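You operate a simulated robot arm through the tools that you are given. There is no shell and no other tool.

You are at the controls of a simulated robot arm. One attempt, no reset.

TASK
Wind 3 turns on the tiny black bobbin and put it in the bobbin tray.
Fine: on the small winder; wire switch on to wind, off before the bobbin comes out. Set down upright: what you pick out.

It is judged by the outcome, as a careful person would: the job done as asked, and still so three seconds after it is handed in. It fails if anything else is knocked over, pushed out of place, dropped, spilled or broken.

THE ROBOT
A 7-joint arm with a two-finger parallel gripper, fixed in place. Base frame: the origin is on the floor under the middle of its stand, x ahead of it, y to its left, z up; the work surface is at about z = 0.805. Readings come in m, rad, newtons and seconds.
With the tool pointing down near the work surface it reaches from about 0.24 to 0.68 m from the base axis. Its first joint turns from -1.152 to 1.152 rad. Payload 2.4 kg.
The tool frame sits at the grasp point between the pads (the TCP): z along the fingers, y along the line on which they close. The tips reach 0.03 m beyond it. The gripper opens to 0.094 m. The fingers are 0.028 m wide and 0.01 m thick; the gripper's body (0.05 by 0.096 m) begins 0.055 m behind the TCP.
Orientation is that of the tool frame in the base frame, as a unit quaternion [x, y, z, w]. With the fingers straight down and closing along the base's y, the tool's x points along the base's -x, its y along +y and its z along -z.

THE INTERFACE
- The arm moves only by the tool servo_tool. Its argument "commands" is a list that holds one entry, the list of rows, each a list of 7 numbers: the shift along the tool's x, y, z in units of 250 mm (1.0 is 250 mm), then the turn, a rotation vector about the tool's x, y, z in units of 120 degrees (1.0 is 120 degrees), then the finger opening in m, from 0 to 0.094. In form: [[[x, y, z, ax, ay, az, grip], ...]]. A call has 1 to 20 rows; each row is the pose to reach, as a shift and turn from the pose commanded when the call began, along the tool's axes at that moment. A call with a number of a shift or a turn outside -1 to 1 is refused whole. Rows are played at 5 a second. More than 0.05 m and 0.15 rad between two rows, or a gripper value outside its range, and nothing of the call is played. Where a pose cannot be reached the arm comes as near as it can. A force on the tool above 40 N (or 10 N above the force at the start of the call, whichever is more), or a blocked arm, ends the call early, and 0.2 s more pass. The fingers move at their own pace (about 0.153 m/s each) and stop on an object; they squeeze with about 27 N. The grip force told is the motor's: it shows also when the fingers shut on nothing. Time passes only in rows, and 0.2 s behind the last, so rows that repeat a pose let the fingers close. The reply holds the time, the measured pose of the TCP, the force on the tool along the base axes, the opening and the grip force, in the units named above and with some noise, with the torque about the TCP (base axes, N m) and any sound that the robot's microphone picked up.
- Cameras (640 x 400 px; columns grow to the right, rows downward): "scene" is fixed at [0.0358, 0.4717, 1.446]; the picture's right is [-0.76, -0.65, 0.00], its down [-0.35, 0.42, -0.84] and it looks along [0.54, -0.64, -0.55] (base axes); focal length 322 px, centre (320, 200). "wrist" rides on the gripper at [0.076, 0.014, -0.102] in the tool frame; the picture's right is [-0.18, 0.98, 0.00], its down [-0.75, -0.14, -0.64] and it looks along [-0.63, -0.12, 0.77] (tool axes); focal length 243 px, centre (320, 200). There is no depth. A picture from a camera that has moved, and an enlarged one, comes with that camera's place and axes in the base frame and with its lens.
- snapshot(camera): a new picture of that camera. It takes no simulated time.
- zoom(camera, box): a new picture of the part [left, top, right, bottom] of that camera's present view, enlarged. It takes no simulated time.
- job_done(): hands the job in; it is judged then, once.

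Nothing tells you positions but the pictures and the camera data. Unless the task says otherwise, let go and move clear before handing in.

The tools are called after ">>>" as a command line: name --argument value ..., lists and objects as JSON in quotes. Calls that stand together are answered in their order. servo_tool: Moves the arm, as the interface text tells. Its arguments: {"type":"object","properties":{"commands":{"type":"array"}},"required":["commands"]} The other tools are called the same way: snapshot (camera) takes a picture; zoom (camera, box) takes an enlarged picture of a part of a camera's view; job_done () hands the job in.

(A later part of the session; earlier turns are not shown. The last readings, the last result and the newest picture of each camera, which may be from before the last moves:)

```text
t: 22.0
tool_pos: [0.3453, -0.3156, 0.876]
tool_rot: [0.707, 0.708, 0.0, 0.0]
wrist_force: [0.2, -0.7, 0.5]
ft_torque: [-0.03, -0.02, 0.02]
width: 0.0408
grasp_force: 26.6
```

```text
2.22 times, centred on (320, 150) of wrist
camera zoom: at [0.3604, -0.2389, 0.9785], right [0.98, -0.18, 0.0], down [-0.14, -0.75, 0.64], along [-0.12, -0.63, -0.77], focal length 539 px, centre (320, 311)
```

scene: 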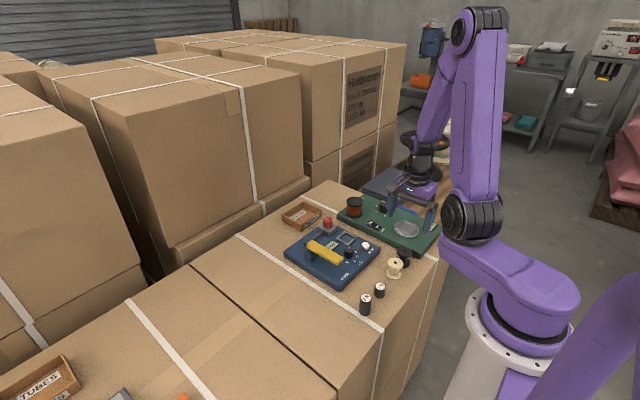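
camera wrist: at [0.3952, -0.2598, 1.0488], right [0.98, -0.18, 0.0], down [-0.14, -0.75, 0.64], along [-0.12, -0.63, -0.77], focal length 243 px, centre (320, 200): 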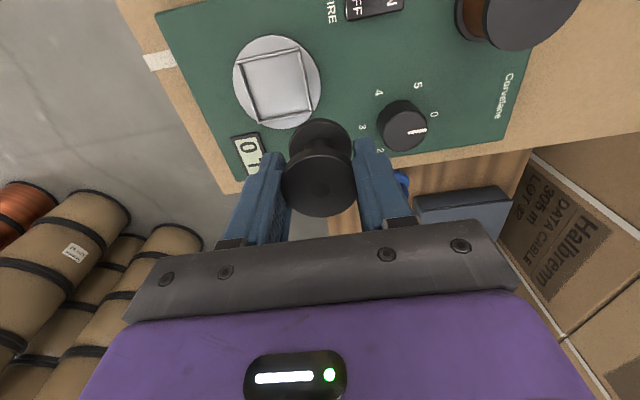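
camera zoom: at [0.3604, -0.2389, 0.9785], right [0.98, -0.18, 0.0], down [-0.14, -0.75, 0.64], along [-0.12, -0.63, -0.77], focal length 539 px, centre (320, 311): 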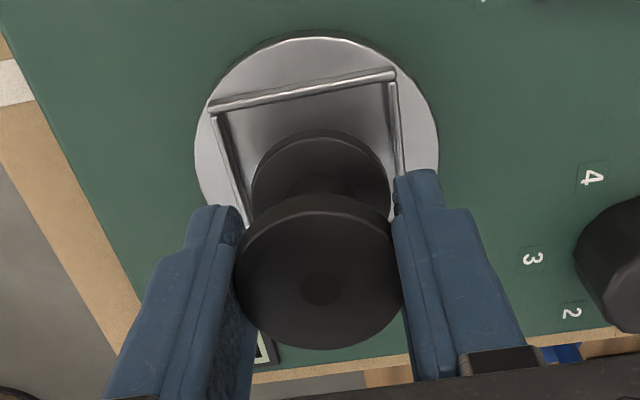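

The bobbin is centred over the nest to within a millimetre or two. Descending most of the way and rechecking.

>>> servo_tool --commands '[[[0.002, 0.002, 0.016, 0, 0, 0, 0.015], [0.002, 0.002, 0.032, 0, 0, 0, 0.015], [0.002, 0.002, 0.048, 0, 0, 0, 0.015], [0.002, 0.002, 0.056, 0, 0, 0, 0.015], [0.002, 0.002, 0.056, 0, 0, 0, 0.015]]]'

>>> zoom --camera "scene" --box '[380, 200, 435, 250]'

>>> zoom --camera "wrist" --box '[240, 60, 400, 200]'

```text
t: 23.2
tool_pos: [0.3472, -0.314, 0.8618]
tool_rot: [0.707, 0.708, -0.001, 0.001]
wrist_force: [0.6, 0.9, -0.8]
ft_torque: [0.01, -0.01, 0.02]
width: 0.0407
grasp_force: 27.3
```

```text
8.00 times, centred on (408, 225) of scene
camera zoom: at [0.0358, 0.4717, 1.446], right [-0.76, -0.65, 0.0], down [-0.35, 0.42, -0.84], along [0.54, -0.64, -0.55], focal length 2576 px, centre (-380, 0)
```

zoom: 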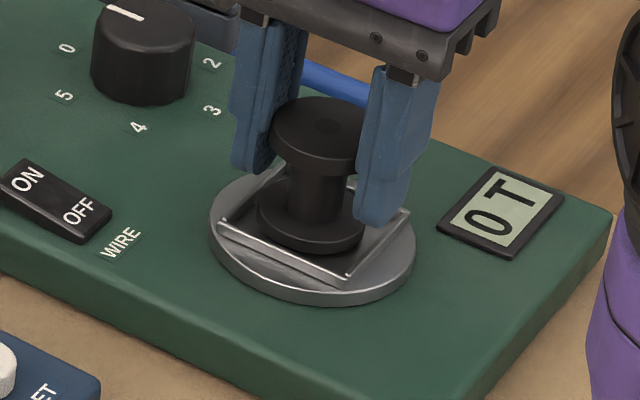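

```text
2.86 times, centred on (320, 130) of wrist
camera zoom: at [0.3611, -0.2381, 0.9644], right [0.98, -0.18, 0.0], down [-0.14, -0.75, 0.64], along [-0.12, -0.63, -0.77], focal length 693 px, centre (320, 400)
```

zoom: 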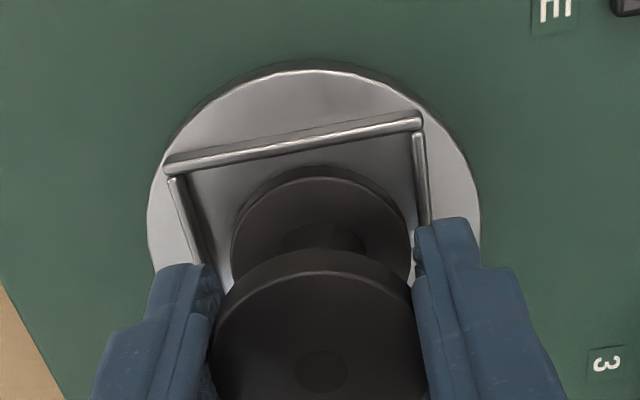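

The bobbin looks 1–2 mm too near the +y rail, so I'll nudge it by -2 mm in y and -1 mm in x before lowering further.

>>> servo_tool --commands '[[[-0.004, -0.002, 0, 0, 0, 0, 0.015], [-0.008, -0.004, 0, 0, 0, 0, 0.015], [-0.008, -0.004, 0.006, 0, 0, 0, 0.015], [-0.008, -0.004, 0.012, 0, 0, 0, 0.015], [-0.008, -0.004, 0.012, 0, 0, 0, 0.015]]]'

>>> zoom --camera "scene" --box '[385, 205, 430, 245]'

>>> zoom --camera "wrist" --box '[260, 70, 380, 170]'

```text
t: 24.4
tool_pos: [0.3447, -0.3167, 0.8582]
tool_rot: [0.707, 0.707, 0.0, 0.0]
wrist_force: [-1.7, 1.7, 11.5]
ft_torque: [0.26, 0.07, 0.02]
width: 0.041
grasp_force: 26.3
```

```text
10.00 times, centred on (408, 225) of scene
camera zoom: at [0.0356, 0.4718, 1.446], right [-0.76, -0.65, 0.0], down [-0.35, 0.42, -0.84], along [0.54, -0.64, -0.55], focal length 3220 px, centre (-555, -50)
```

zoom: 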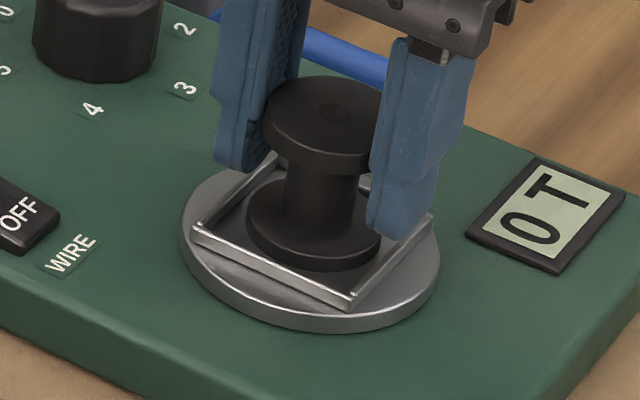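

```text
4.00 times, centred on (320, 120) of wrist
camera zoom: at [0.3598, -0.2402, 0.9617], right [0.98, -0.18, 0.0], down [-0.14, -0.75, 0.64], along [-0.12, -0.63, -0.77], focal length 970 px, centre (320, 520)
```

zoom: 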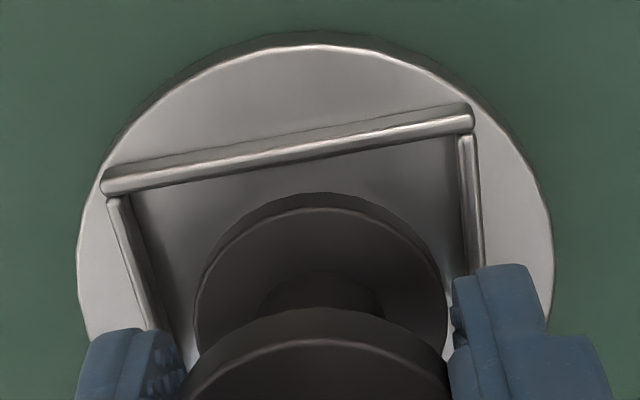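

Contact was felt (11.5 N) but the bobbin may be catching the -y rail rather than sitting on the disc. I'll lift 3 mm, shift +2 mm in y, and try again in small steps.

>>> servo_tool --commands '[[[0, 0, -0.006, 0, 0, 0, 0.015], [0, 0, -0.014, 0, 0, 0, 0.015], [0.008, 0, -0.014, 0, 0, 0, 0.015], [0.008, 0, -0.008, 0, 0, 0, 0.015], [0.008, 0, -0.004, 0, 0, 0, 0.015], [0.008, 0, -0.004, 0, 0, 0, 0.015]]]'

>>> zoom --camera "scene" --box '[385, 205, 430, 245]'

>>> zoom --camera "wrist" --box '[260, 70, 380, 170]'

```text
t: 25.8
tool_pos: [0.3438, -0.3144, 0.8583]
tool_rot: [0.707, 0.707, 0.001, 0.0]
wrist_force: [-1.0, 0.0, -1.0]
ft_torque: [0.02, -0.01, -0.01]
width: 0.0409
grasp_force: 27.2
```

```text
10.00 times, centred on (408, 225) of scene
camera zoom: at [0.0358, 0.4717, 1.446], right [-0.76, -0.65, 0.0], down [-0.35, 0.42, -0.84], along [0.54, -0.64, -0.55], focal length 3220 px, centre (-555, -50)
```

zoom: 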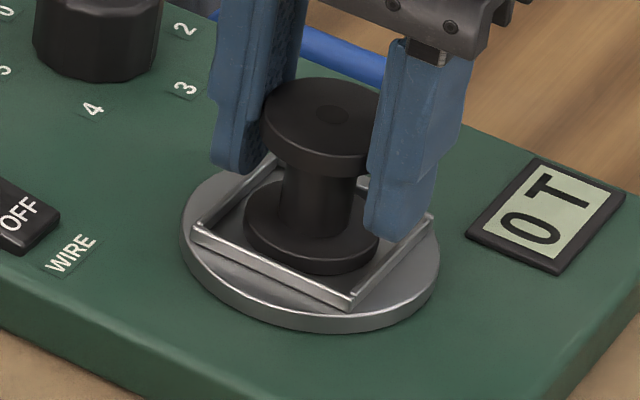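

```text
4.00 times, centred on (320, 120) of wrist
camera zoom: at [0.3598, -0.238, 0.9624], right [0.98, -0.18, 0.0], down [-0.14, -0.75, 0.64], along [-0.12, -0.63, -0.77], focal length 970 px, centre (320, 520)
```

zoom: 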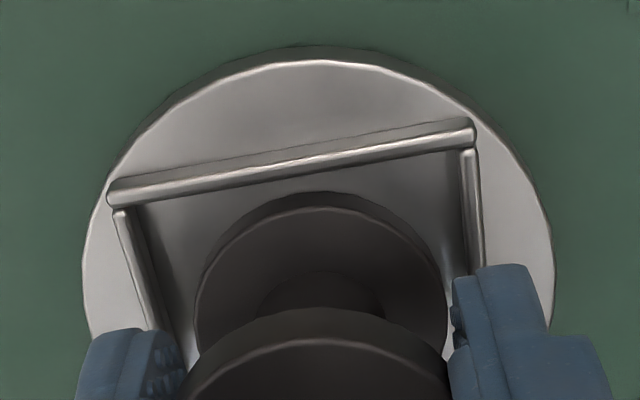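

No contact yet at this height. Lowering a further millimetre at a time.

>>> servo_tool --commands '[[[0, 0.002, 0.002, 0, 0, 0, 0.015], [0, 0.002, 0.006, 0, 0, 0, 0.015], [0, 0.002, 0.006, 0, 0, 0, 0.015]]]'

```text
t: 26.6
tool_pos: [0.3456, -0.3137, 0.858]
tool_rot: [0.707, 0.707, 0.0, 0.001]
wrist_force: [-2.9, 1.4, 16.4]
ft_torque: [0.27, 0.07, 0.0]
width: 0.0409
grasp_force: 27.0
```

The contact height and torque fit the bobbin standing on the disc, and the pictures show a clear gap to the rails all round. I'll ease off the pressure and open the fingers gently.

>>> servo_tool --commands '[[[0, 0, -0.003, 0, 0, 0, 0.015], [0, 0, -0.003, 0, 0, 0, 0.038], [0, 0, -0.003, 0, 0, 0, 0.044], [0, 0, -0.003, 0, 0, 0, 0.05], [0, 0, -0.003, 0, 0, 0, 0.06], [0, 0, -0.003, 0, 0, 0, 0.06]]]'

>>> zoom --camera "scene" --box '[385, 205, 430, 245]'

>>> zoom --camera "wrist" --box '[240, 70, 400, 220]'

```text
t: 28.0
tool_pos: [0.3451, -0.3142, 0.8583]
tool_rot: [0.707, 0.707, 0.0, 0.0]
wrist_force: [-0.7, 0.9, -1.4]
ft_torque: [-0.01, 0.01, 0.01]
width: 0.0599
grasp_force: 0.1
```

```text
10.00 times, centred on (408, 225) of scene
camera zoom: at [0.0358, 0.4717, 1.446], right [-0.76, -0.65, 0.0], down [-0.35, 0.42, -0.84], along [0.54, -0.64, -0.55], focal length 3220 px, centre (-555, -50)
```

zoom: 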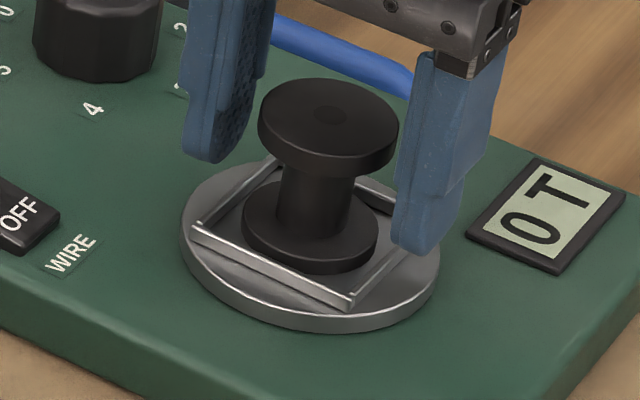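

```text
2.67 times, centred on (320, 145) of wrist
camera zoom: at [0.3603, -0.2379, 0.9619], right [0.98, -0.18, 0.0], down [-0.14, -0.75, 0.64], along [-0.12, -0.63, -0.77], focal length 647 px, centre (320, 347)
```

zoom: 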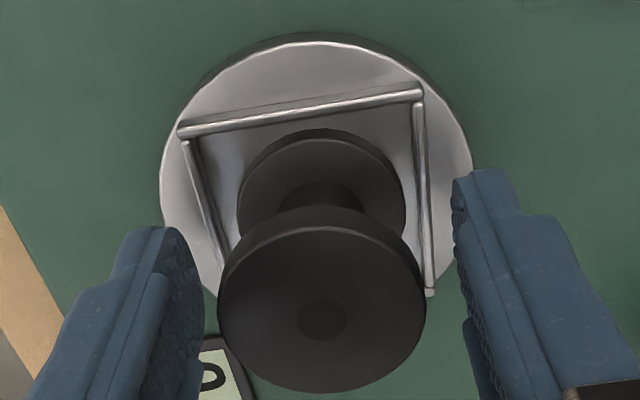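

The bobbin stands upright inside the nest. Raising the gripper straight up and checking.

>>> servo_tool --commands '[[[0, 0, -0.03, 0, 0, 0, 0.064], [0, 0, -0.1, 0, 0, 0, 0.064], [0, 0, -0.2, 0, 0, 0, 0.064], [0, 0, -0.3, 0, 0, 0, 0.064], [0, 0, -0.38, 0, 0, 0, 0.064], [0, 0, -0.38, 0, 0, 0, 0.064]]]'

>>> zoom --camera "scene" --box '[340, 180, 450, 260]'

>>> zoom --camera "scene" --box '[385, 205, 430, 245]'

>>> snapshot --camera "wrist"

```text
t: 29.4
tool_pos: [0.3459, -0.3142, 0.9546]
tool_rot: [0.707, 0.707, 0.0, 0.0]
wrist_force: [0.7, 0.0, -0.9]
ft_torque: [0.03, 0.02, 0.05]
width: 0.0641
grasp_force: 0.0
```

```text
5.00 times, centred on (395, 220) of scene
camera zoom: at [0.0358, 0.4717, 1.446], right [-0.76, -0.65, 0.0], down [-0.35, 0.42, -0.84], along [0.54, -0.64, -0.55], focal length 1610 px, centre (-55, 100)
```

zoom: 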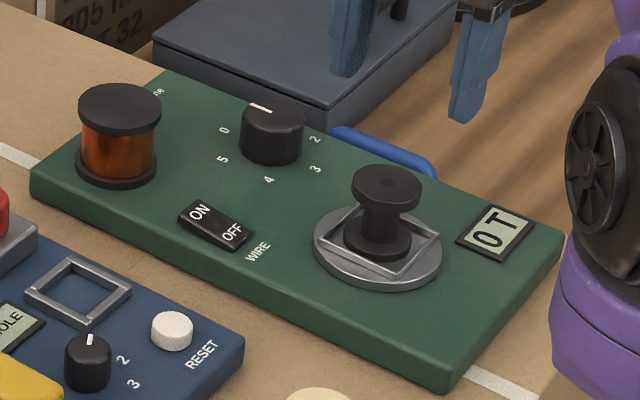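

```text
10.00 times, centred on (408, 225) of scene
camera zoom: at [0.0358, 0.4717, 1.446], right [-0.76, -0.65, 0.0], down [-0.35, 0.42, -0.84], along [0.54, -0.64, -0.55], focal length 3220 px, centre (-555, -50)
```

zoom: 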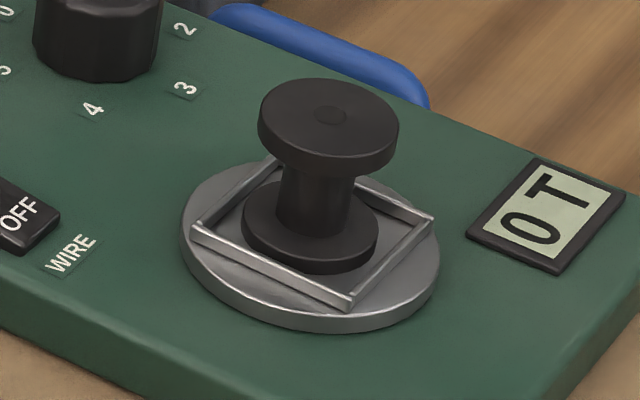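

```text
taken
camera wrist: at [0.3603, -0.2378, 1.0578], right [0.98, -0.18, 0.0], down [-0.14, -0.75, 0.64], along [-0.12, -0.63, -0.77], focal length 243 px, centre (320, 200)
```

wrist: 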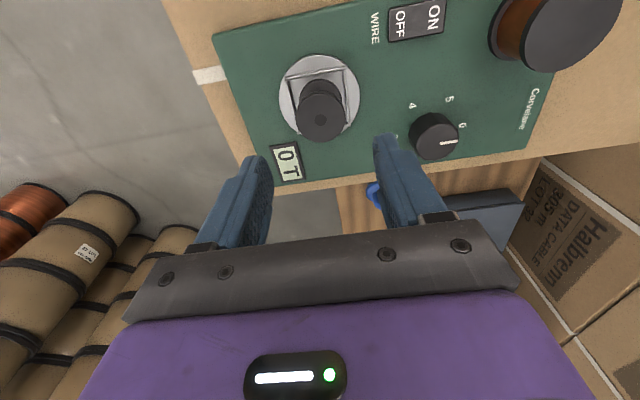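

Bobbin is seated. Next is the wire switch, so I'll zoom in on the switch and dial for their exact positions.

>>> zoom --camera "wrist" --box '[360, 0, 480, 80]'

>>> zoom --camera "wrist" --box '[380, 80, 500, 180]'

>>> zoom --camera "scene" --box '[360, 205, 400, 235]'

```text
5.00 times, centred on (420, 40) of wrist
camera zoom: at [0.3603, -0.2378, 1.0578], right [0.98, -0.18, 0.0], down [-0.14, -0.75, 0.64], along [-0.12, -0.63, -0.77], focal length 1213 px, centre (-180, 1000)
```

zoom: 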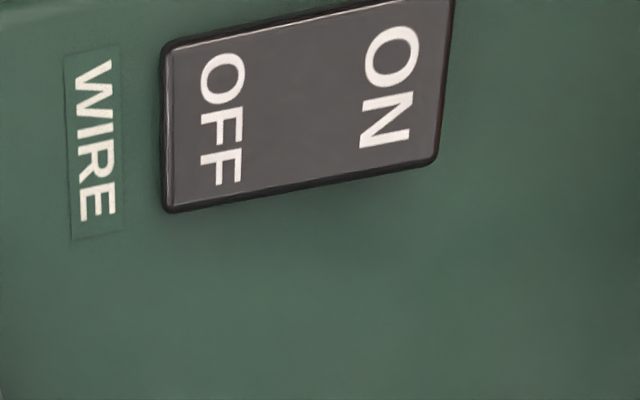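

```text
4.00 times, centred on (440, 130) of wrist
camera zoom: at [0.3603, -0.2378, 1.0578], right [0.98, -0.18, 0.0], down [-0.14, -0.75, 0.64], along [-0.12, -0.63, -0.77], focal length 970 px, centre (-160, 480)
```

zoom: 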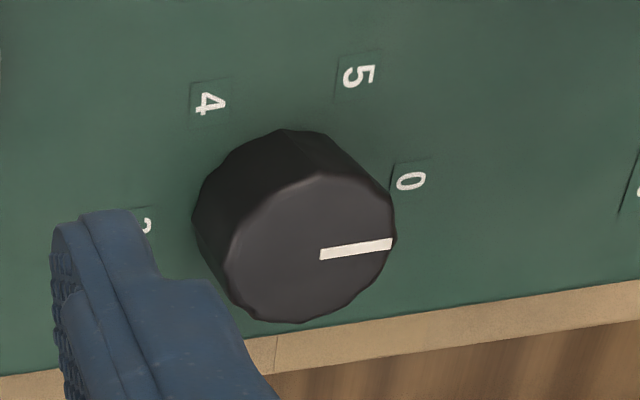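

```text
13.33 times, centred on (380, 220) of scene
camera zoom: at [0.0358, 0.4717, 1.446], right [-0.76, -0.65, 0.0], down [-0.35, 0.42, -0.84], along [0.54, -0.64, -0.55], focal length 4293 px, centre (-480, -67)
```

zoom: 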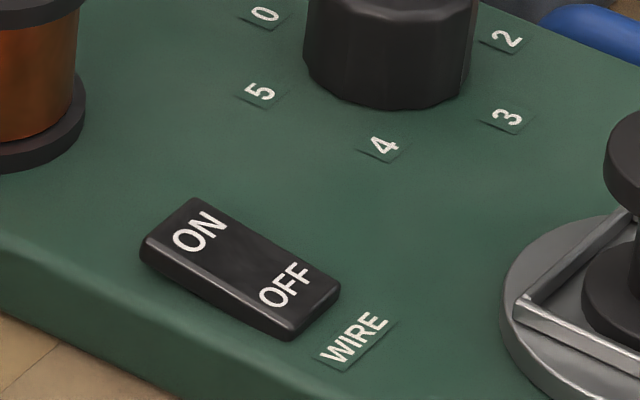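

The switch spans x 0.412–0.456 and y -0.278 to -0.256, with the ON half at the +x end. I'll close the fingers and hover above the ON end.

>>> servo_tool --commands '[[[0.03, 0.07, 0, 0, 0, 0, 0.03], [0.08, 0.17, 0, 0, 0, 0, 0.0], [0.13, 0.28, 0, 0, 0, 0, 0.0], [0.17, 0.37, 0, 0, 0, 0, 0.0], [0.189, 0.404, 0, 0, 0, 0, 0.0], [0.189, 0.404, 0.1, 0, 0, 0, 0.0], [0.189, 0.404, 0.2, 0, 0, 0, 0.0], [0.189, 0.404, 0.28, 0, 0, 0, 0.0], [0.189, 0.404, 0.34, 0, 0, 0, 0.0], [0.189, 0.404, 0.34, 0, 0, 0, 0.0]]]'

>>> snapshot --camera "wrist"

>>> zoom --camera "scene" --box '[345, 190, 415, 240]'

```text
t: 31.6
tool_pos: [0.4477, -0.2674, 0.8667]
tool_rot: [0.707, 0.707, -0.001, -0.001]
wrist_force: [0.8, 0.5, -0.2]
ft_torque: [-0.01, 0.01, 0.0]
width: 0.0
grasp_force: 27.3
```

```text
taken
camera wrist: at [0.4621, -0.191, 0.9711], right [0.98, -0.18, 0.0], down [-0.14, -0.75, 0.64], along [-0.12, -0.63, -0.77], focal length 243 px, centre (320, 200)
```

wrist: 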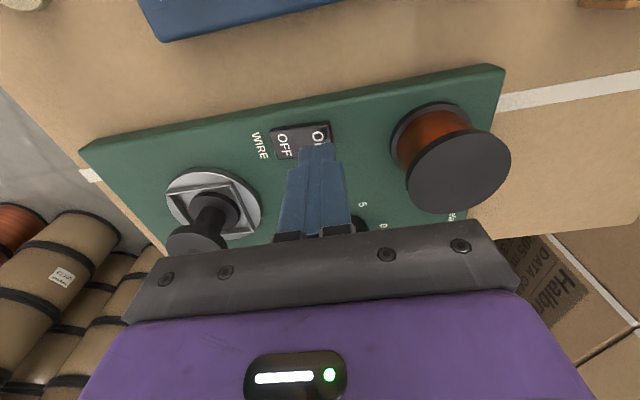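

```text
8.00 times, centred on (380, 215) of scene
camera zoom: at [0.0358, 0.4717, 1.446], right [-0.76, -0.65, 0.0], down [-0.35, 0.42, -0.84], along [0.54, -0.64, -0.55], focal length 2576 px, centre (-160, 80)
```

zoom: 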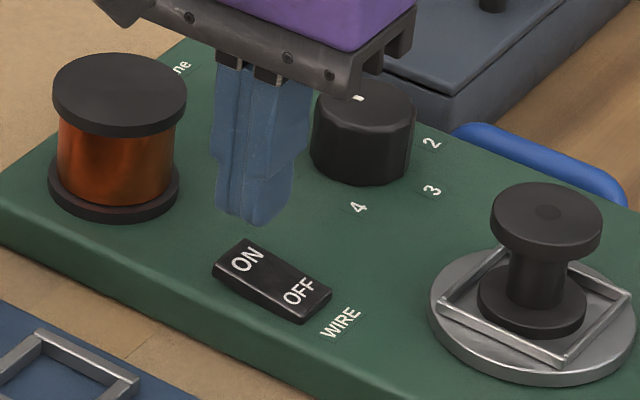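

Fingertips are right above the ON end. Pressing down in small steps.

>>> servo_tool --commands '[[[0, 0, 0.03, 0, 0, 0, 0.0], [0, 0, 0.056, 0, 0, 0, 0.0], [0, 0, 0.064, 0, 0, 0, 0.0], [0, 0, 0.072, 0, 0, 0, 0.0], [0, 0, 0.072, 0, 0, 0, 0.0]]]'

>>> zoom --camera "scene" --box '[345, 190, 415, 240]'

```text
t: 32.8
tool_pos: [0.447, -0.2664, 0.8501]
tool_rot: [0.707, 0.707, 0.0, 0.001]
wrist_force: [0.2, 0.2, -0.5]
ft_torque: [0.0, -0.01, 0.02]
width: 0.0
grasp_force: 27.5
```

```text
8.00 times, centred on (380, 215) of scene
camera zoom: at [0.0358, 0.4717, 1.446], right [-0.76, -0.65, 0.0], down [-0.35, 0.42, -0.84], along [0.54, -0.64, -0.55], focal length 2576 px, centre (-160, 80)
```

zoom: 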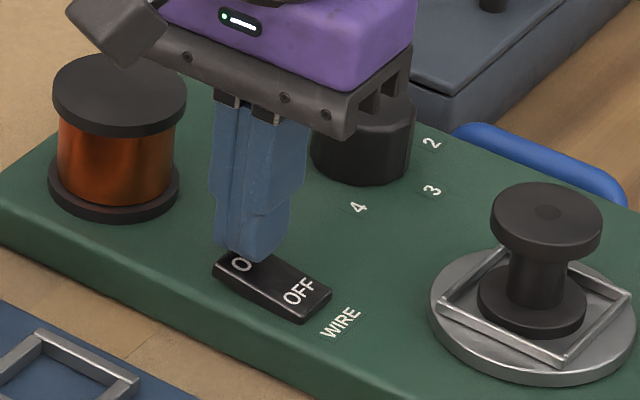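

>>> servo_tool --commands '[[[0.004, 0, 0.004, 0, 0, 0, 0.0], [0.004, 0, 0.008, 0, 0, 0, 0.0], [0.004, 0, 0.012, 0, 0, 0, 0.0], [0.004, 0, 0.012, 0, 0, 0, 0.0]]]'

```text
t: 33.8
tool_pos: [0.447, -0.2663, 0.8471]
tool_rot: [0.706, 0.708, 0.001, -0.001]
wrist_force: [0.1, 0.0, -0.6]
ft_torque: [0.01, -0.02, 0.02]
width: 0.0005
grasp_force: 27.1
```

>>> servo_tool --commands '[[[0, 0, 0.004, 0, 0, 0, 0.0], [0, 0, 0.008, 0, 0, 0, 0.0], [0, 0, 0.012, 0, 0, 0, 0.0], [0, 0, 0.012, 0, 0, 0, 0.0]]]'

>>> zoom --camera "scene" --box '[345, 190, 415, 240]'

```text
t: 34.8
tool_pos: [0.4468, -0.2664, 0.8438]
tool_rot: [0.707, 0.707, 0.0, 0.0]
wrist_force: [0.4, -0.7, 1.2]
ft_torque: [0.01, -0.03, -0.02]
width: 0.0
grasp_force: 26.9
```

```text
8.00 times, centred on (380, 215) of scene
camera zoom: at [0.0358, 0.4717, 1.446], right [-0.76, -0.65, 0.0], down [-0.35, 0.42, -0.84], along [0.54, -0.64, -0.55], focal length 2576 px, centre (-160, 80)
```

zoom: 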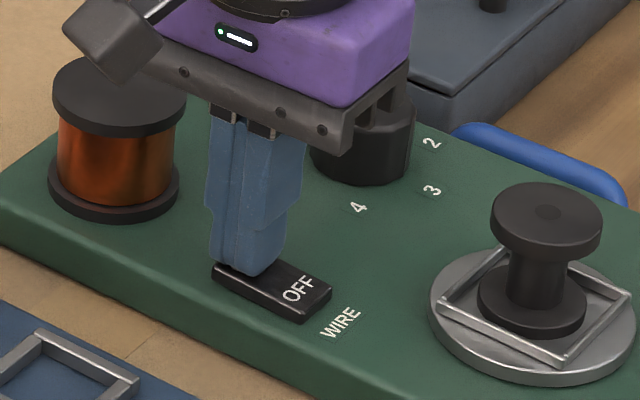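

>>> servo_tool --commands '[[[0, 0, 0.003, 0, 0, 0, 0.0], [0, 0, 0.006, 0, 0, 0, 0.0], [0, 0, 0.008, 0, 0, 0, 0.0], [0, 0, 0.008, 0, 0, 0, 0.0]]]'

>>> zoom --camera "scene" --box '[345, 190, 415, 240]'

```text
t: 35.8
tool_pos: [0.4469, -0.2653, 0.8424]
tool_rot: [0.707, 0.707, 0.0, 0.0]
wrist_force: [1.8, 0.7, 2.6]
ft_torque: [0.04, -0.06, -0.03]
width: 0.0
grasp_force: 27.0
```

```text
8.00 times, centred on (380, 215) of scene
camera zoom: at [0.0358, 0.4718, 1.446], right [-0.76, -0.65, 0.0], down [-0.35, 0.42, -0.84], along [0.54, -0.64, -0.55], focal length 2576 px, centre (-160, 80)
```

zoom: 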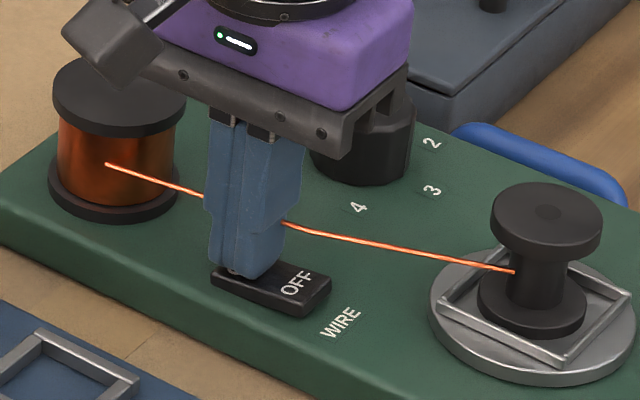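

The wire now runs from the spool to the bobbin, so the switch is ON. Lifting straight up and reading the counter.

>>> servo_tool --commands '[[[0, 0, -0.02, 0, 0, 0, 0.0], [0, 0, -0.08, 0, 0, 0, 0.0], [0, 0, -0.18, 0, 0, 0, 0.0], [0, 0, -0.28, 0, 0, 0, 0.0], [0, 0, -0.38, 0, 0, 0, 0.0], [0, 0, -0.44, 0, 0, 0, 0.0], [0, 0, -0.44, 0, 0, 0, 0.0]]]'

>>> zoom --camera "scene" --box '[340, 180, 450, 260]'

>>> snapshot --camera "wrist"

```text
t: 37.4
tool_pos: [0.4473, -0.2664, 0.9527]
tool_rot: [0.707, 0.707, 0.001, 0.0]
wrist_force: [-0.1, -0.5, -0.3]
ft_torque: [0.01, 0.0, 0.03]
width: 0.0
grasp_force: 27.4
```

```text
5.00 times, centred on (395, 220) of scene
camera zoom: at [0.0358, 0.4717, 1.446], right [-0.76, -0.65, 0.0], down [-0.35, 0.42, -0.84], along [0.54, -0.64, -0.55], focal length 1610 px, centre (-55, 100)
```

zoom: 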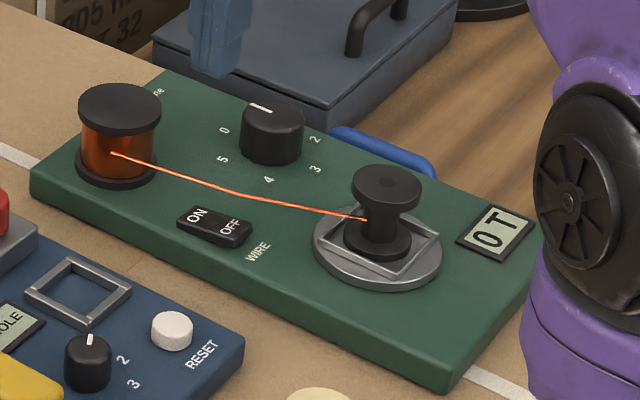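

```text
taken
camera wrist: at [0.4616, -0.1901, 1.0559], right [0.98, -0.18, 0.0], down [-0.14, -0.75, 0.64], along [-0.12, -0.63, -0.77], focal length 243 px, centre (320, 200)
```

wrist: 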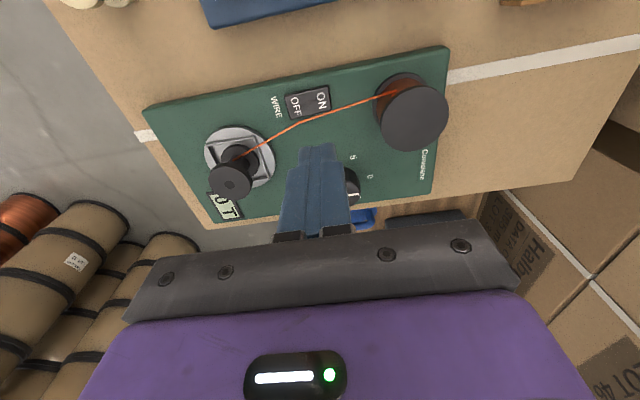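

The switch is ON and the counter reads "0 T". I'll go to the dial at about (0.4535, -0.3665) and wind the wrist back, so there is room for 180° of clockwise turning.

>>> servo_tool --commands '[[[-0.03, 0.002, 0, 0, 0, -0.0625, 0.03], [-0.07, 0.004, 0, 0, 0, -0.125, 0.065], [-0.11, 0.006, 0, 0, 0, -0.1875, 0.065], [-0.15, 0.008, 0, 0, 0, -0.25, 0.065], [-0.19, 0.01, 0, 0, 0, -0.3125, 0.065], [-0.23, 0.012, 0, 0, 0, -0.375, 0.065], [-0.27, 0.014, 0, 0, 0, -0.4375, 0.065], [-0.31, 0.016, 0, 0, 0, -0.5, 0.065], [-0.35, 0.02, 0, 0, 0, -0.5625, 0.065], [-0.38, 0.022, 0, 0, 0, -0.625, 0.065], [-0.4, 0.025, 0, 0, 0, -0.6875, 0.065], [-0.4, 0.025, 0, 0, 0, -0.75, 0.065], [-0.4, 0.025, 0, 0, 0, -0.75, 0.065]]]'

>>> snapshot --camera "wrist"

```text
t: 40.2
tool_pos: [0.4532, -0.3646, 0.9528]
tool_rot: [-0.001, 1.0, 0.001, 0.0]
wrist_force: [-0.1, 0.0, 0.3]
ft_torque: [-0.01, -0.03, 0.02]
width: 0.0649
grasp_force: 0.0
```

```text
taken
camera wrist: at [0.377, -0.3518, 1.056], right [0.18, 0.98, 0.0], down [0.75, -0.14, 0.64], along [0.63, -0.12, -0.77], focal length 243 px, centre (320, 200)
```

wrist: 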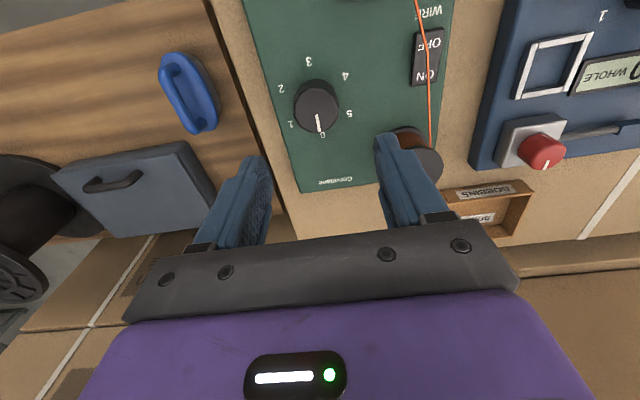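

>>> zoom --camera "wrist" --box '[260, 40, 380, 150]'

>>> zoom --camera "wrist" --box '[420, 100, 580, 260]'

```text
3.64 times, centred on (320, 95) of wrist
camera zoom: at [0.377, -0.3518, 1.056], right [0.18, 0.98, 0.0], down [0.75, -0.14, 0.64], along [0.63, -0.12, -0.77], focal length 882 px, centre (320, 582)
```

zoom: 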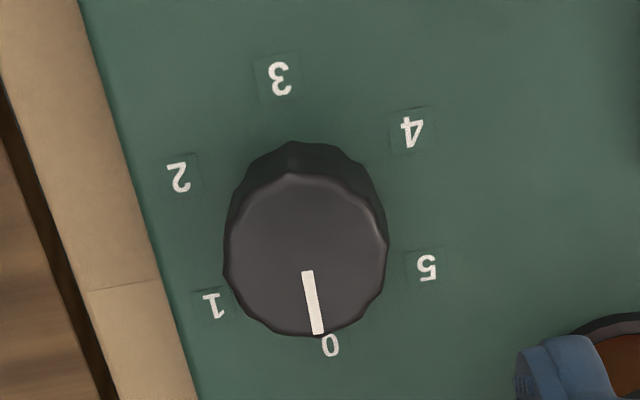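

```text
2.50 times, centred on (500, 180) of wrist
camera zoom: at [0.377, -0.3518, 1.056], right [0.18, 0.98, 0.0], down [0.75, -0.14, 0.64], along [0.63, -0.12, -0.77], focal length 606 px, centre (-130, 250)
```

zoom: 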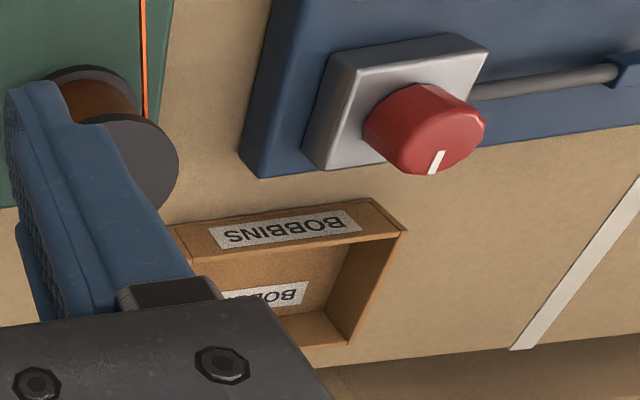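

The knob is about 40 mm across at (0.4545, -0.368), pointer on 0. I'll wind the wrist back a further 90° to have the full half-turn available.

>>> servo_tool --commands '[[[0, 0, 0, 0, 0, -0.0625, 0.065], [0, 0, 0, 0, 0, -0.125, 0.065], [0, 0, 0, 0, 0, -0.1875, 0.065], [0, 0, 0, 0, 0, -0.25, 0.065], [0, 0, 0, 0, 0, -0.3125, 0.065], [0, 0, 0, 0, 0, -0.375, 0.065], [0, 0, 0, 0, 0, -0.4375, 0.065], [0, 0, 0, 0, 0, -0.5, 0.065], [0, 0, 0, 0, 0, -0.5625, 0.065], [0, 0, 0, 0, 0, -0.625, 0.065], [0, 0, 0, 0, 0, -0.6875, 0.065], [0, 0, 0, 0, 0, -0.75, 0.065], [0, 0, 0, 0, 0, -0.75, 0.065]]]'

>>> snapshot --camera "wrist"

>>> zoom --camera "wrist" --box '[260, 40, 380, 150]'

```text
t: 43.0
tool_pos: [0.4534, -0.3661, 0.9508]
tool_rot: [0.709, -0.705, 0.0, 0.0]
wrist_force: [-0.2, 0.2, 0.1]
ft_torque: [0.01, 0.0, -0.01]
width: 0.0649
grasp_force: 0.1
```

```text
taken
camera wrist: at [0.4392, -0.4422, 1.0559], right [-0.98, 0.18, 0.0], down [0.14, 0.75, 0.64], along [0.12, 0.63, -0.77], focal length 243 px, centre (320, 200)
```

wrist: 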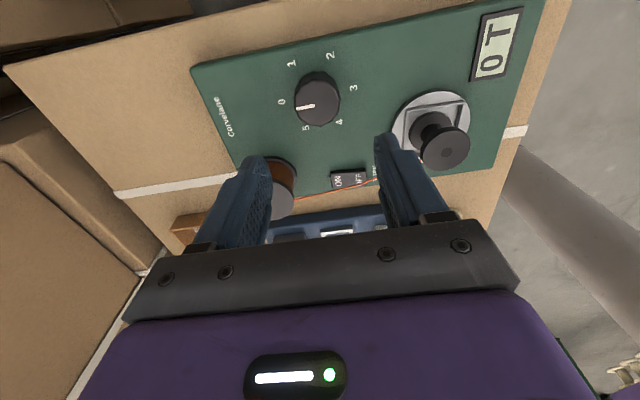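

```text
3.64 times, centred on (320, 95) of wrist
camera zoom: at [0.4392, -0.4422, 1.0559], right [-0.98, 0.18, 0.0], down [0.14, 0.75, 0.64], along [0.12, 0.63, -0.77], focal length 882 px, centre (320, 582)
```

zoom: 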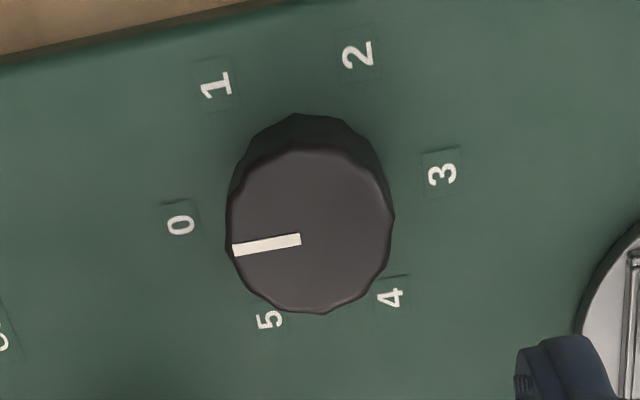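

Good view: 0 at the pointer, 1 clockwise next, and the counter visible. I'll come down around the knob with fingers open, checking before the last part.

>>> servo_tool --commands '[[[0.007, -0.004, 0.04, 0, 0, 0, 0.065], [0.0136, -0.0044, 0.12, 0, 0, 0, 0.065], [0.0136, -0.0044, 0.2, 0, 0, 0, 0.065], [0.0136, -0.0044, 0.27, 0, 0, 0, 0.065], [0.0136, -0.0044, 0.31, 0, 0, 0, 0.065], [0.0136, -0.0044, 0.31, 0, 0, 0, 0.065]]]'

>>> zoom --camera "wrist" --box '[220, 60, 420, 220]'

>>> zoom --camera "scene" --box '[340, 170, 450, 250]'

```text
t: 44.4
tool_pos: [0.4532, -0.3685, 0.8748]
tool_rot: [0.707, -0.707, 0.0, 0.0]
wrist_force: [1.0, 0.0, -0.8]
ft_torque: [-0.01, 0.02, -0.01]
width: 0.065
grasp_force: 0.1
```

```text
2.50 times, centred on (320, 140) of wrist
camera zoom: at [0.44, -0.445, 0.9785], right [-0.98, 0.18, 0.0], down [0.14, 0.75, 0.64], along [0.12, 0.63, -0.77], focal length 606 px, centre (320, 350)
```

zoom: 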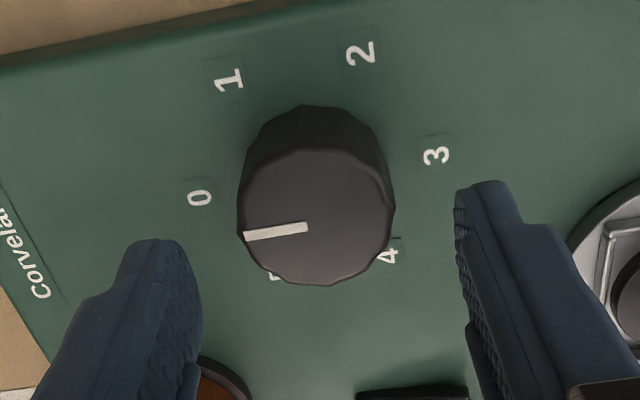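

```text
5.00 times, centred on (395, 210) of scene
camera zoom: at [0.0358, 0.4717, 1.446], right [-0.76, -0.65, 0.0], down [-0.35, 0.42, -0.84], along [0.54, -0.64, -0.55], focal length 1610 px, centre (-55, 150)
```

zoom: 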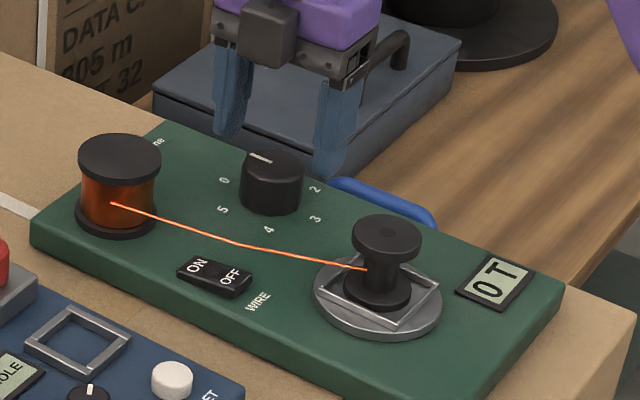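

The knob is centred between the fingers. Going down and gripping it.

>>> servo_tool --commands '[[[0.003, -0.005, 0.04, 0, 0, 0, 0.065], [0.003, -0.005, 0.08, 0, 0, 0, 0.065], [0.003, -0.005, 0.12, 0, 0, 0, 0.065], [0.003, -0.005, 0.132, 0, 0, 0, 0.065], [0.003, -0.005, 0.132, 0, 0, 0, 0.055], [0.003, -0.005, 0.132, 0, 0, 0, 0.045], [0.003, -0.005, 0.132, 0, 0, 0, 0.03], [0.003, -0.005, 0.132, 0, 0, 0, 0.03]]]'

>>> snapshot --camera "wrist"

>>> zoom --camera "scene" --box '[340, 170, 450, 250]'

```text
t: 46.2
tool_pos: [0.4555, -0.3701, 0.8411]
tool_rot: [0.708, -0.707, -0.001, 0.0]
wrist_force: [-2.8, 0.2, 0.0]
ft_torque: [0.11, 0.12, 0.04]
width: 0.0413
grasp_force: 45.1
```

```text
taken
camera wrist: at [0.4412, -0.4465, 0.9452], right [-0.98, 0.18, 0.0], down [0.14, 0.75, 0.64], along [0.12, 0.63, -0.77], focal length 243 px, centre (320, 200)
```

wrist: 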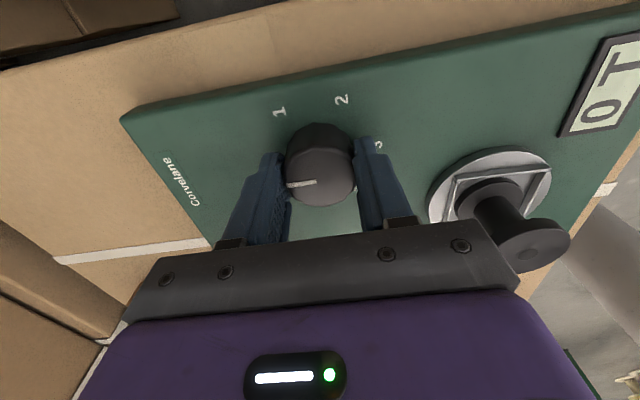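

```text
5.00 times, centred on (395, 210) of scene
camera zoom: at [0.0358, 0.4717, 1.446], right [-0.76, -0.65, 0.0], down [-0.35, 0.42, -0.84], along [0.54, -0.64, -0.55], focal length 1610 px, centre (-55, 150)
```

zoom: 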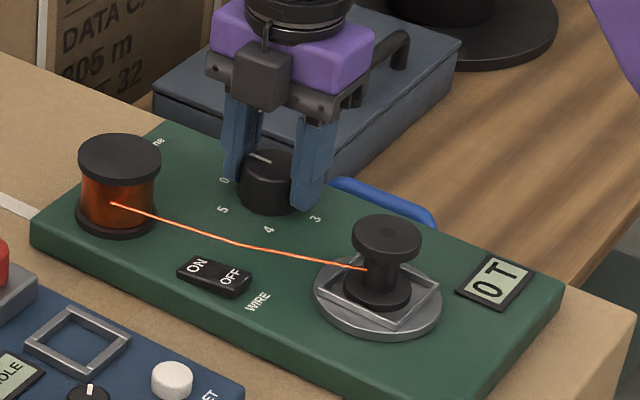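

Knob gripped. Turning 60° clockwise to position 1 and reading the counter.

>>> servo_tool --commands '[[[0, 0, 0, 0, 0, 0.04, 0.03], [0, 0, 0, 0, 0, 0.09, 0.03], [0, 0, 0, 0, 0, 0.14, 0.03], [0, 0, 0, 0, 0, 0.19, 0.03], [0, 0, 0, 0, 0, 0.24, 0.03], [0, 0, 0, 0, 0, 0.29, 0.03], [0, 0, 0, 0, 0, 0.34, 0.03], [0, 0, 0, 0, 0, 0.39, 0.03], [0, 0, 0, 0, 0, 0.44, 0.03], [0, 0, 0, 0, 0, 0.48, 0.03], [0, 0, 0, 0, 0, 0.5, 0.03], [0, 0, 0, 0, 0, 0.5, 0.03]]]'

>>> snapshot --camera "wrist"

>>> zoom --camera "scene" --box '[340, 170, 450, 250]'

```text
t: 48.8
tool_pos: [0.455, -0.3702, 0.8417]
tool_rot: [-0.259, 0.966, 0.0, -0.001]
wrist_force: [-11.0, 1.2, -5.5]
ft_torque: [0.04, 0.2, 0.0]
width: 0.0412
grasp_force: 45.3
```

```text
taken
camera wrist: at [0.3823, -0.396, 0.9454], right [-0.33, 0.94, 0.0], down [0.72, 0.25, 0.64], along [0.6, 0.21, -0.77], focal length 243 px, centre (320, 200)
```

wrist: 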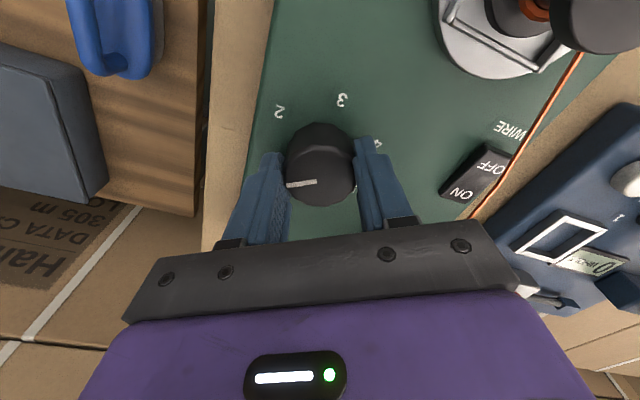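

```text
5.00 times, centred on (395, 210) of scene
camera zoom: at [0.0357, 0.4717, 1.446], right [-0.76, -0.65, 0.0], down [-0.35, 0.42, -0.84], along [0.54, -0.64, -0.55], focal length 1610 px, centre (-55, 150)
```

zoom: 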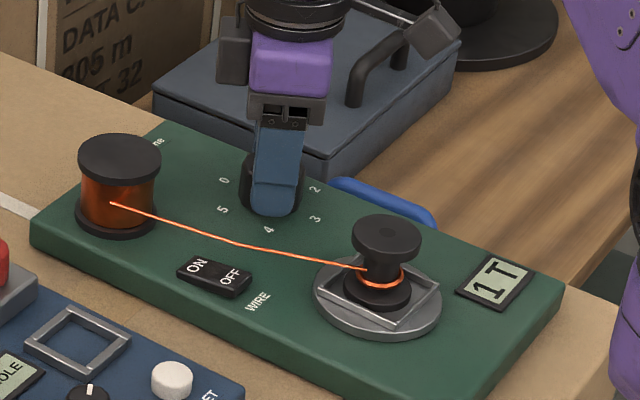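

The counter reads "1 T" and one turn shows on the bobbin. Turning another 60° to position 2.

>>> servo_tool --commands '[[[0.002, 0.001, 0, 0, 0, 0.04, 0.03], [0.003, 0.002, 0, 0, 0, 0.09, 0.03], [0.003, 0.002, 0, 0, 0, 0.14, 0.03], [0.003, 0.002, 0, 0, 0, 0.19, 0.03], [0.003, 0.002, 0, 0, 0, 0.24, 0.03], [0.003, 0.002, 0, 0, 0, 0.29, 0.03], [0.003, 0.002, 0, 0, 0, 0.34, 0.03], [0.003, 0.002, 0, 0, 0, 0.39, 0.03], [0.003, 0.002, 0, 0, 0, 0.44, 0.03], [0.003, 0.002, 0, 0, 0, 0.48, 0.03], [0.003, 0.002, 0, 0, 0, 0.5, 0.03], [0.003, 0.002, 0, 0, 0, 0.5, 0.03]]]'

>>> snapshot --camera "wrist"

>>> zoom --camera "scene" --box '[340, 170, 450, 250]'

```text
t: 51.4
tool_pos: [0.4559, -0.3702, 0.8404]
tool_rot: [0.259, 0.966, 0.0, 0.0]
wrist_force: [2.1, 4.2, -5.9]
ft_torque: [0.17, 0.04, -0.02]
width: 0.0413
grasp_force: 45.0
```

```text
taken
camera wrist: at [0.3963, -0.3195, 0.9454], right [0.65, 0.76, 0.0], down [0.58, -0.5, 0.64], along [0.49, -0.42, -0.77], focal length 243 px, centre (320, 200)
```

wrist: 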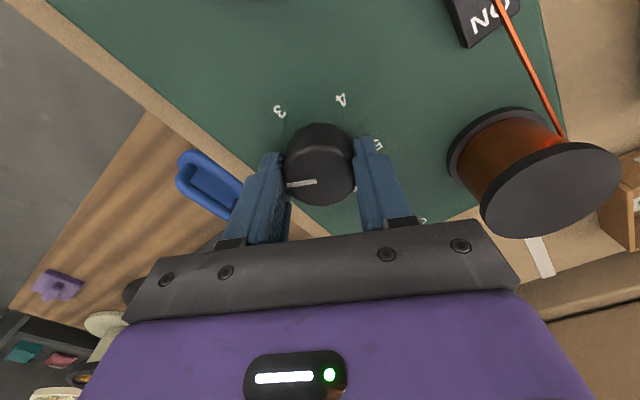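

```text
5.00 times, centred on (395, 210) of scene
camera zoom: at [0.036, 0.4717, 1.446], right [-0.76, -0.65, 0.0], down [-0.35, 0.42, -0.84], along [0.54, -0.64, -0.55], focal length 1610 px, centre (-55, 150)
```

zoom: 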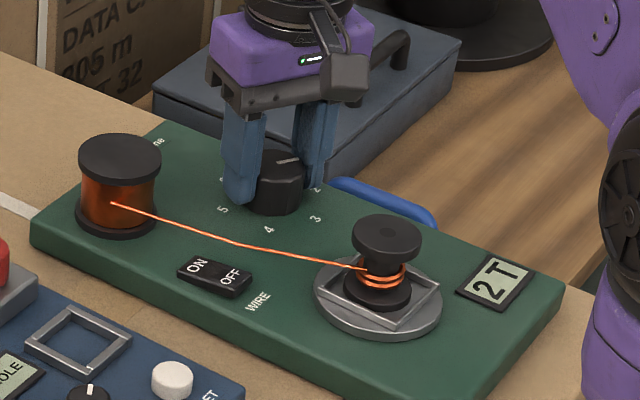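

"2 T" now, with two turns visible. One more 60° to position 3.

>>> servo_tool --commands '[[[0, 0, 0, 0, 0, 0.04, 0.03], [0, 0, 0, 0, 0, 0.09, 0.03], [0, 0, 0, 0, 0, 0.14, 0.03], [0, 0, 0, 0, 0, 0.19, 0.03], [0, 0, 0, 0, 0, 0.24, 0.03], [0, 0, 0, 0, 0, 0.29, 0.03], [0, 0, 0, 0, 0, 0.34, 0.03], [0, 0, 0, 0, 0, 0.39, 0.03], [0, 0, 0, 0, 0, 0.44, 0.03], [0, 0, 0, 0, 0, 0.48, 0.03], [0, 0, 0, 0, 0, 0.5, 0.03], [0, 0, 0, 0, 0, 0.5, 0.03]]]'

>>> snapshot --camera "wrist"

>>> zoom --camera "scene" --box '[340, 170, 450, 250]'

```text
t: 54.0
tool_pos: [0.4554, -0.3692, 0.8408]
tool_rot: [0.707, 0.707, 0.0, 0.0]
wrist_force: [8.8, 6.5, -8.7]
ft_torque: [0.46, -0.32, 0.0]
width: 0.0413
grasp_force: 44.7
```

```text
taken
camera wrist: at [0.4695, -0.2937, 0.9454], right [0.98, -0.18, 0.0], down [-0.14, -0.75, 0.64], along [-0.12, -0.63, -0.77], focal length 243 px, centre (320, 200)
```

wrist: 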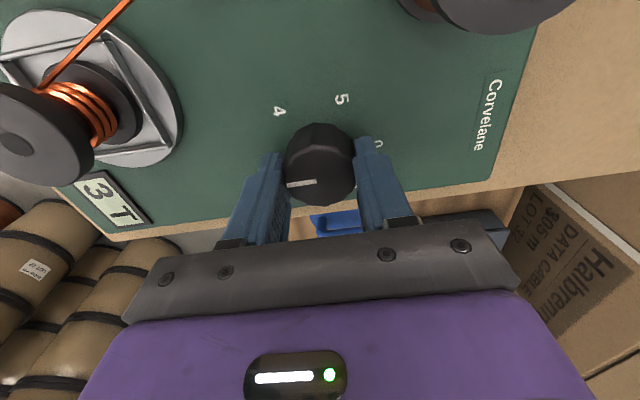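

```text
5.00 times, centred on (395, 210) of scene
camera zoom: at [0.0362, 0.4717, 1.446], right [-0.76, -0.65, 0.0], down [-0.36, 0.42, -0.84], along [0.54, -0.64, -0.55], focal length 1610 px, centre (-55, 150)
```

zoom: 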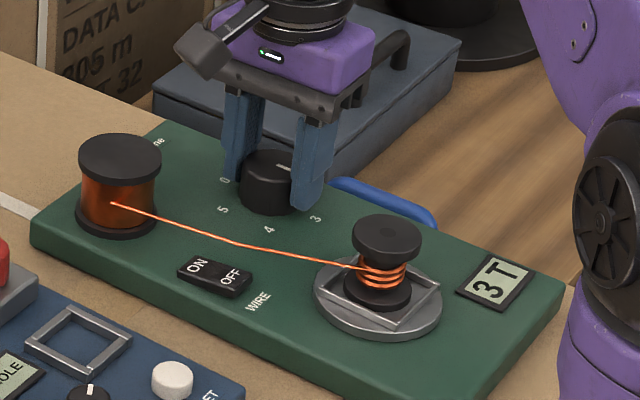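

Counter shows "3 T" with three turns on the bobbin. Releasing the knob and lifting clear.

>>> servo_tool --commands '[[[0, 0, 0, 0, 0, 0, 0.044], [0, 0, 0, 0, 0, 0, 0.055], [0, 0, 0, 0, 0, 0, 0.065], [0, 0, 0, 0, 0, 0, 0.065], [0, 0, -0.08, 0, 0, 0, 0.065], [0, 0, -0.18, 0, 0, 0, 0.065], [0, 0, -0.3, 0, 0, 0, 0.065], [0, 0, -0.4, 0, 0, 0, 0.065], [0, 0, -0.46, 0, 0, 0, 0.065], [0, 0, -0.46, 0, 0, 0, 0.065]]]'

>>> zoom --camera "scene" --box '[340, 170, 450, 250]'

>>> snapshot --camera "wrist"

```text
t: 56.2
tool_pos: [0.4551, -0.3695, 0.957]
tool_rot: [0.707, 0.707, 0.0, 0.0]
wrist_force: [-0.1, -1.0, 1.0]
ft_torque: [0.01, -0.04, 0.04]
width: 0.065
grasp_force: 0.0
```

```text
5.00 times, centred on (395, 210) of scene
camera zoom: at [0.0358, 0.4717, 1.446], right [-0.76, -0.65, 0.0], down [-0.35, 0.42, -0.84], along [0.54, -0.64, -0.55], focal length 1610 px, centre (-55, 150)
```

zoom: 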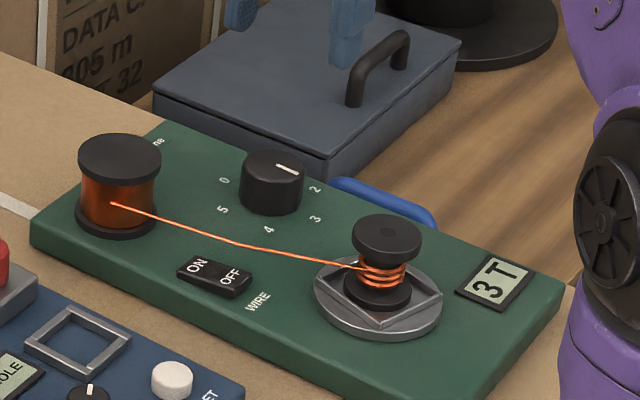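

```text
taken
camera wrist: at [0.4693, -0.2935, 1.0605], right [0.98, -0.18, 0.0], down [-0.14, -0.75, 0.64], along [-0.12, -0.63, -0.77], focal length 243 px, centre (320, 200)
```

wrist: 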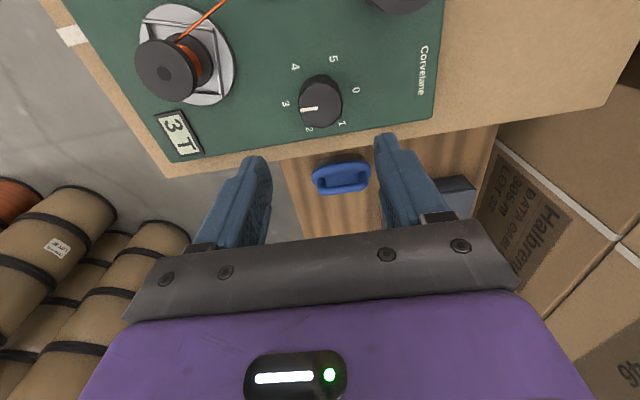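

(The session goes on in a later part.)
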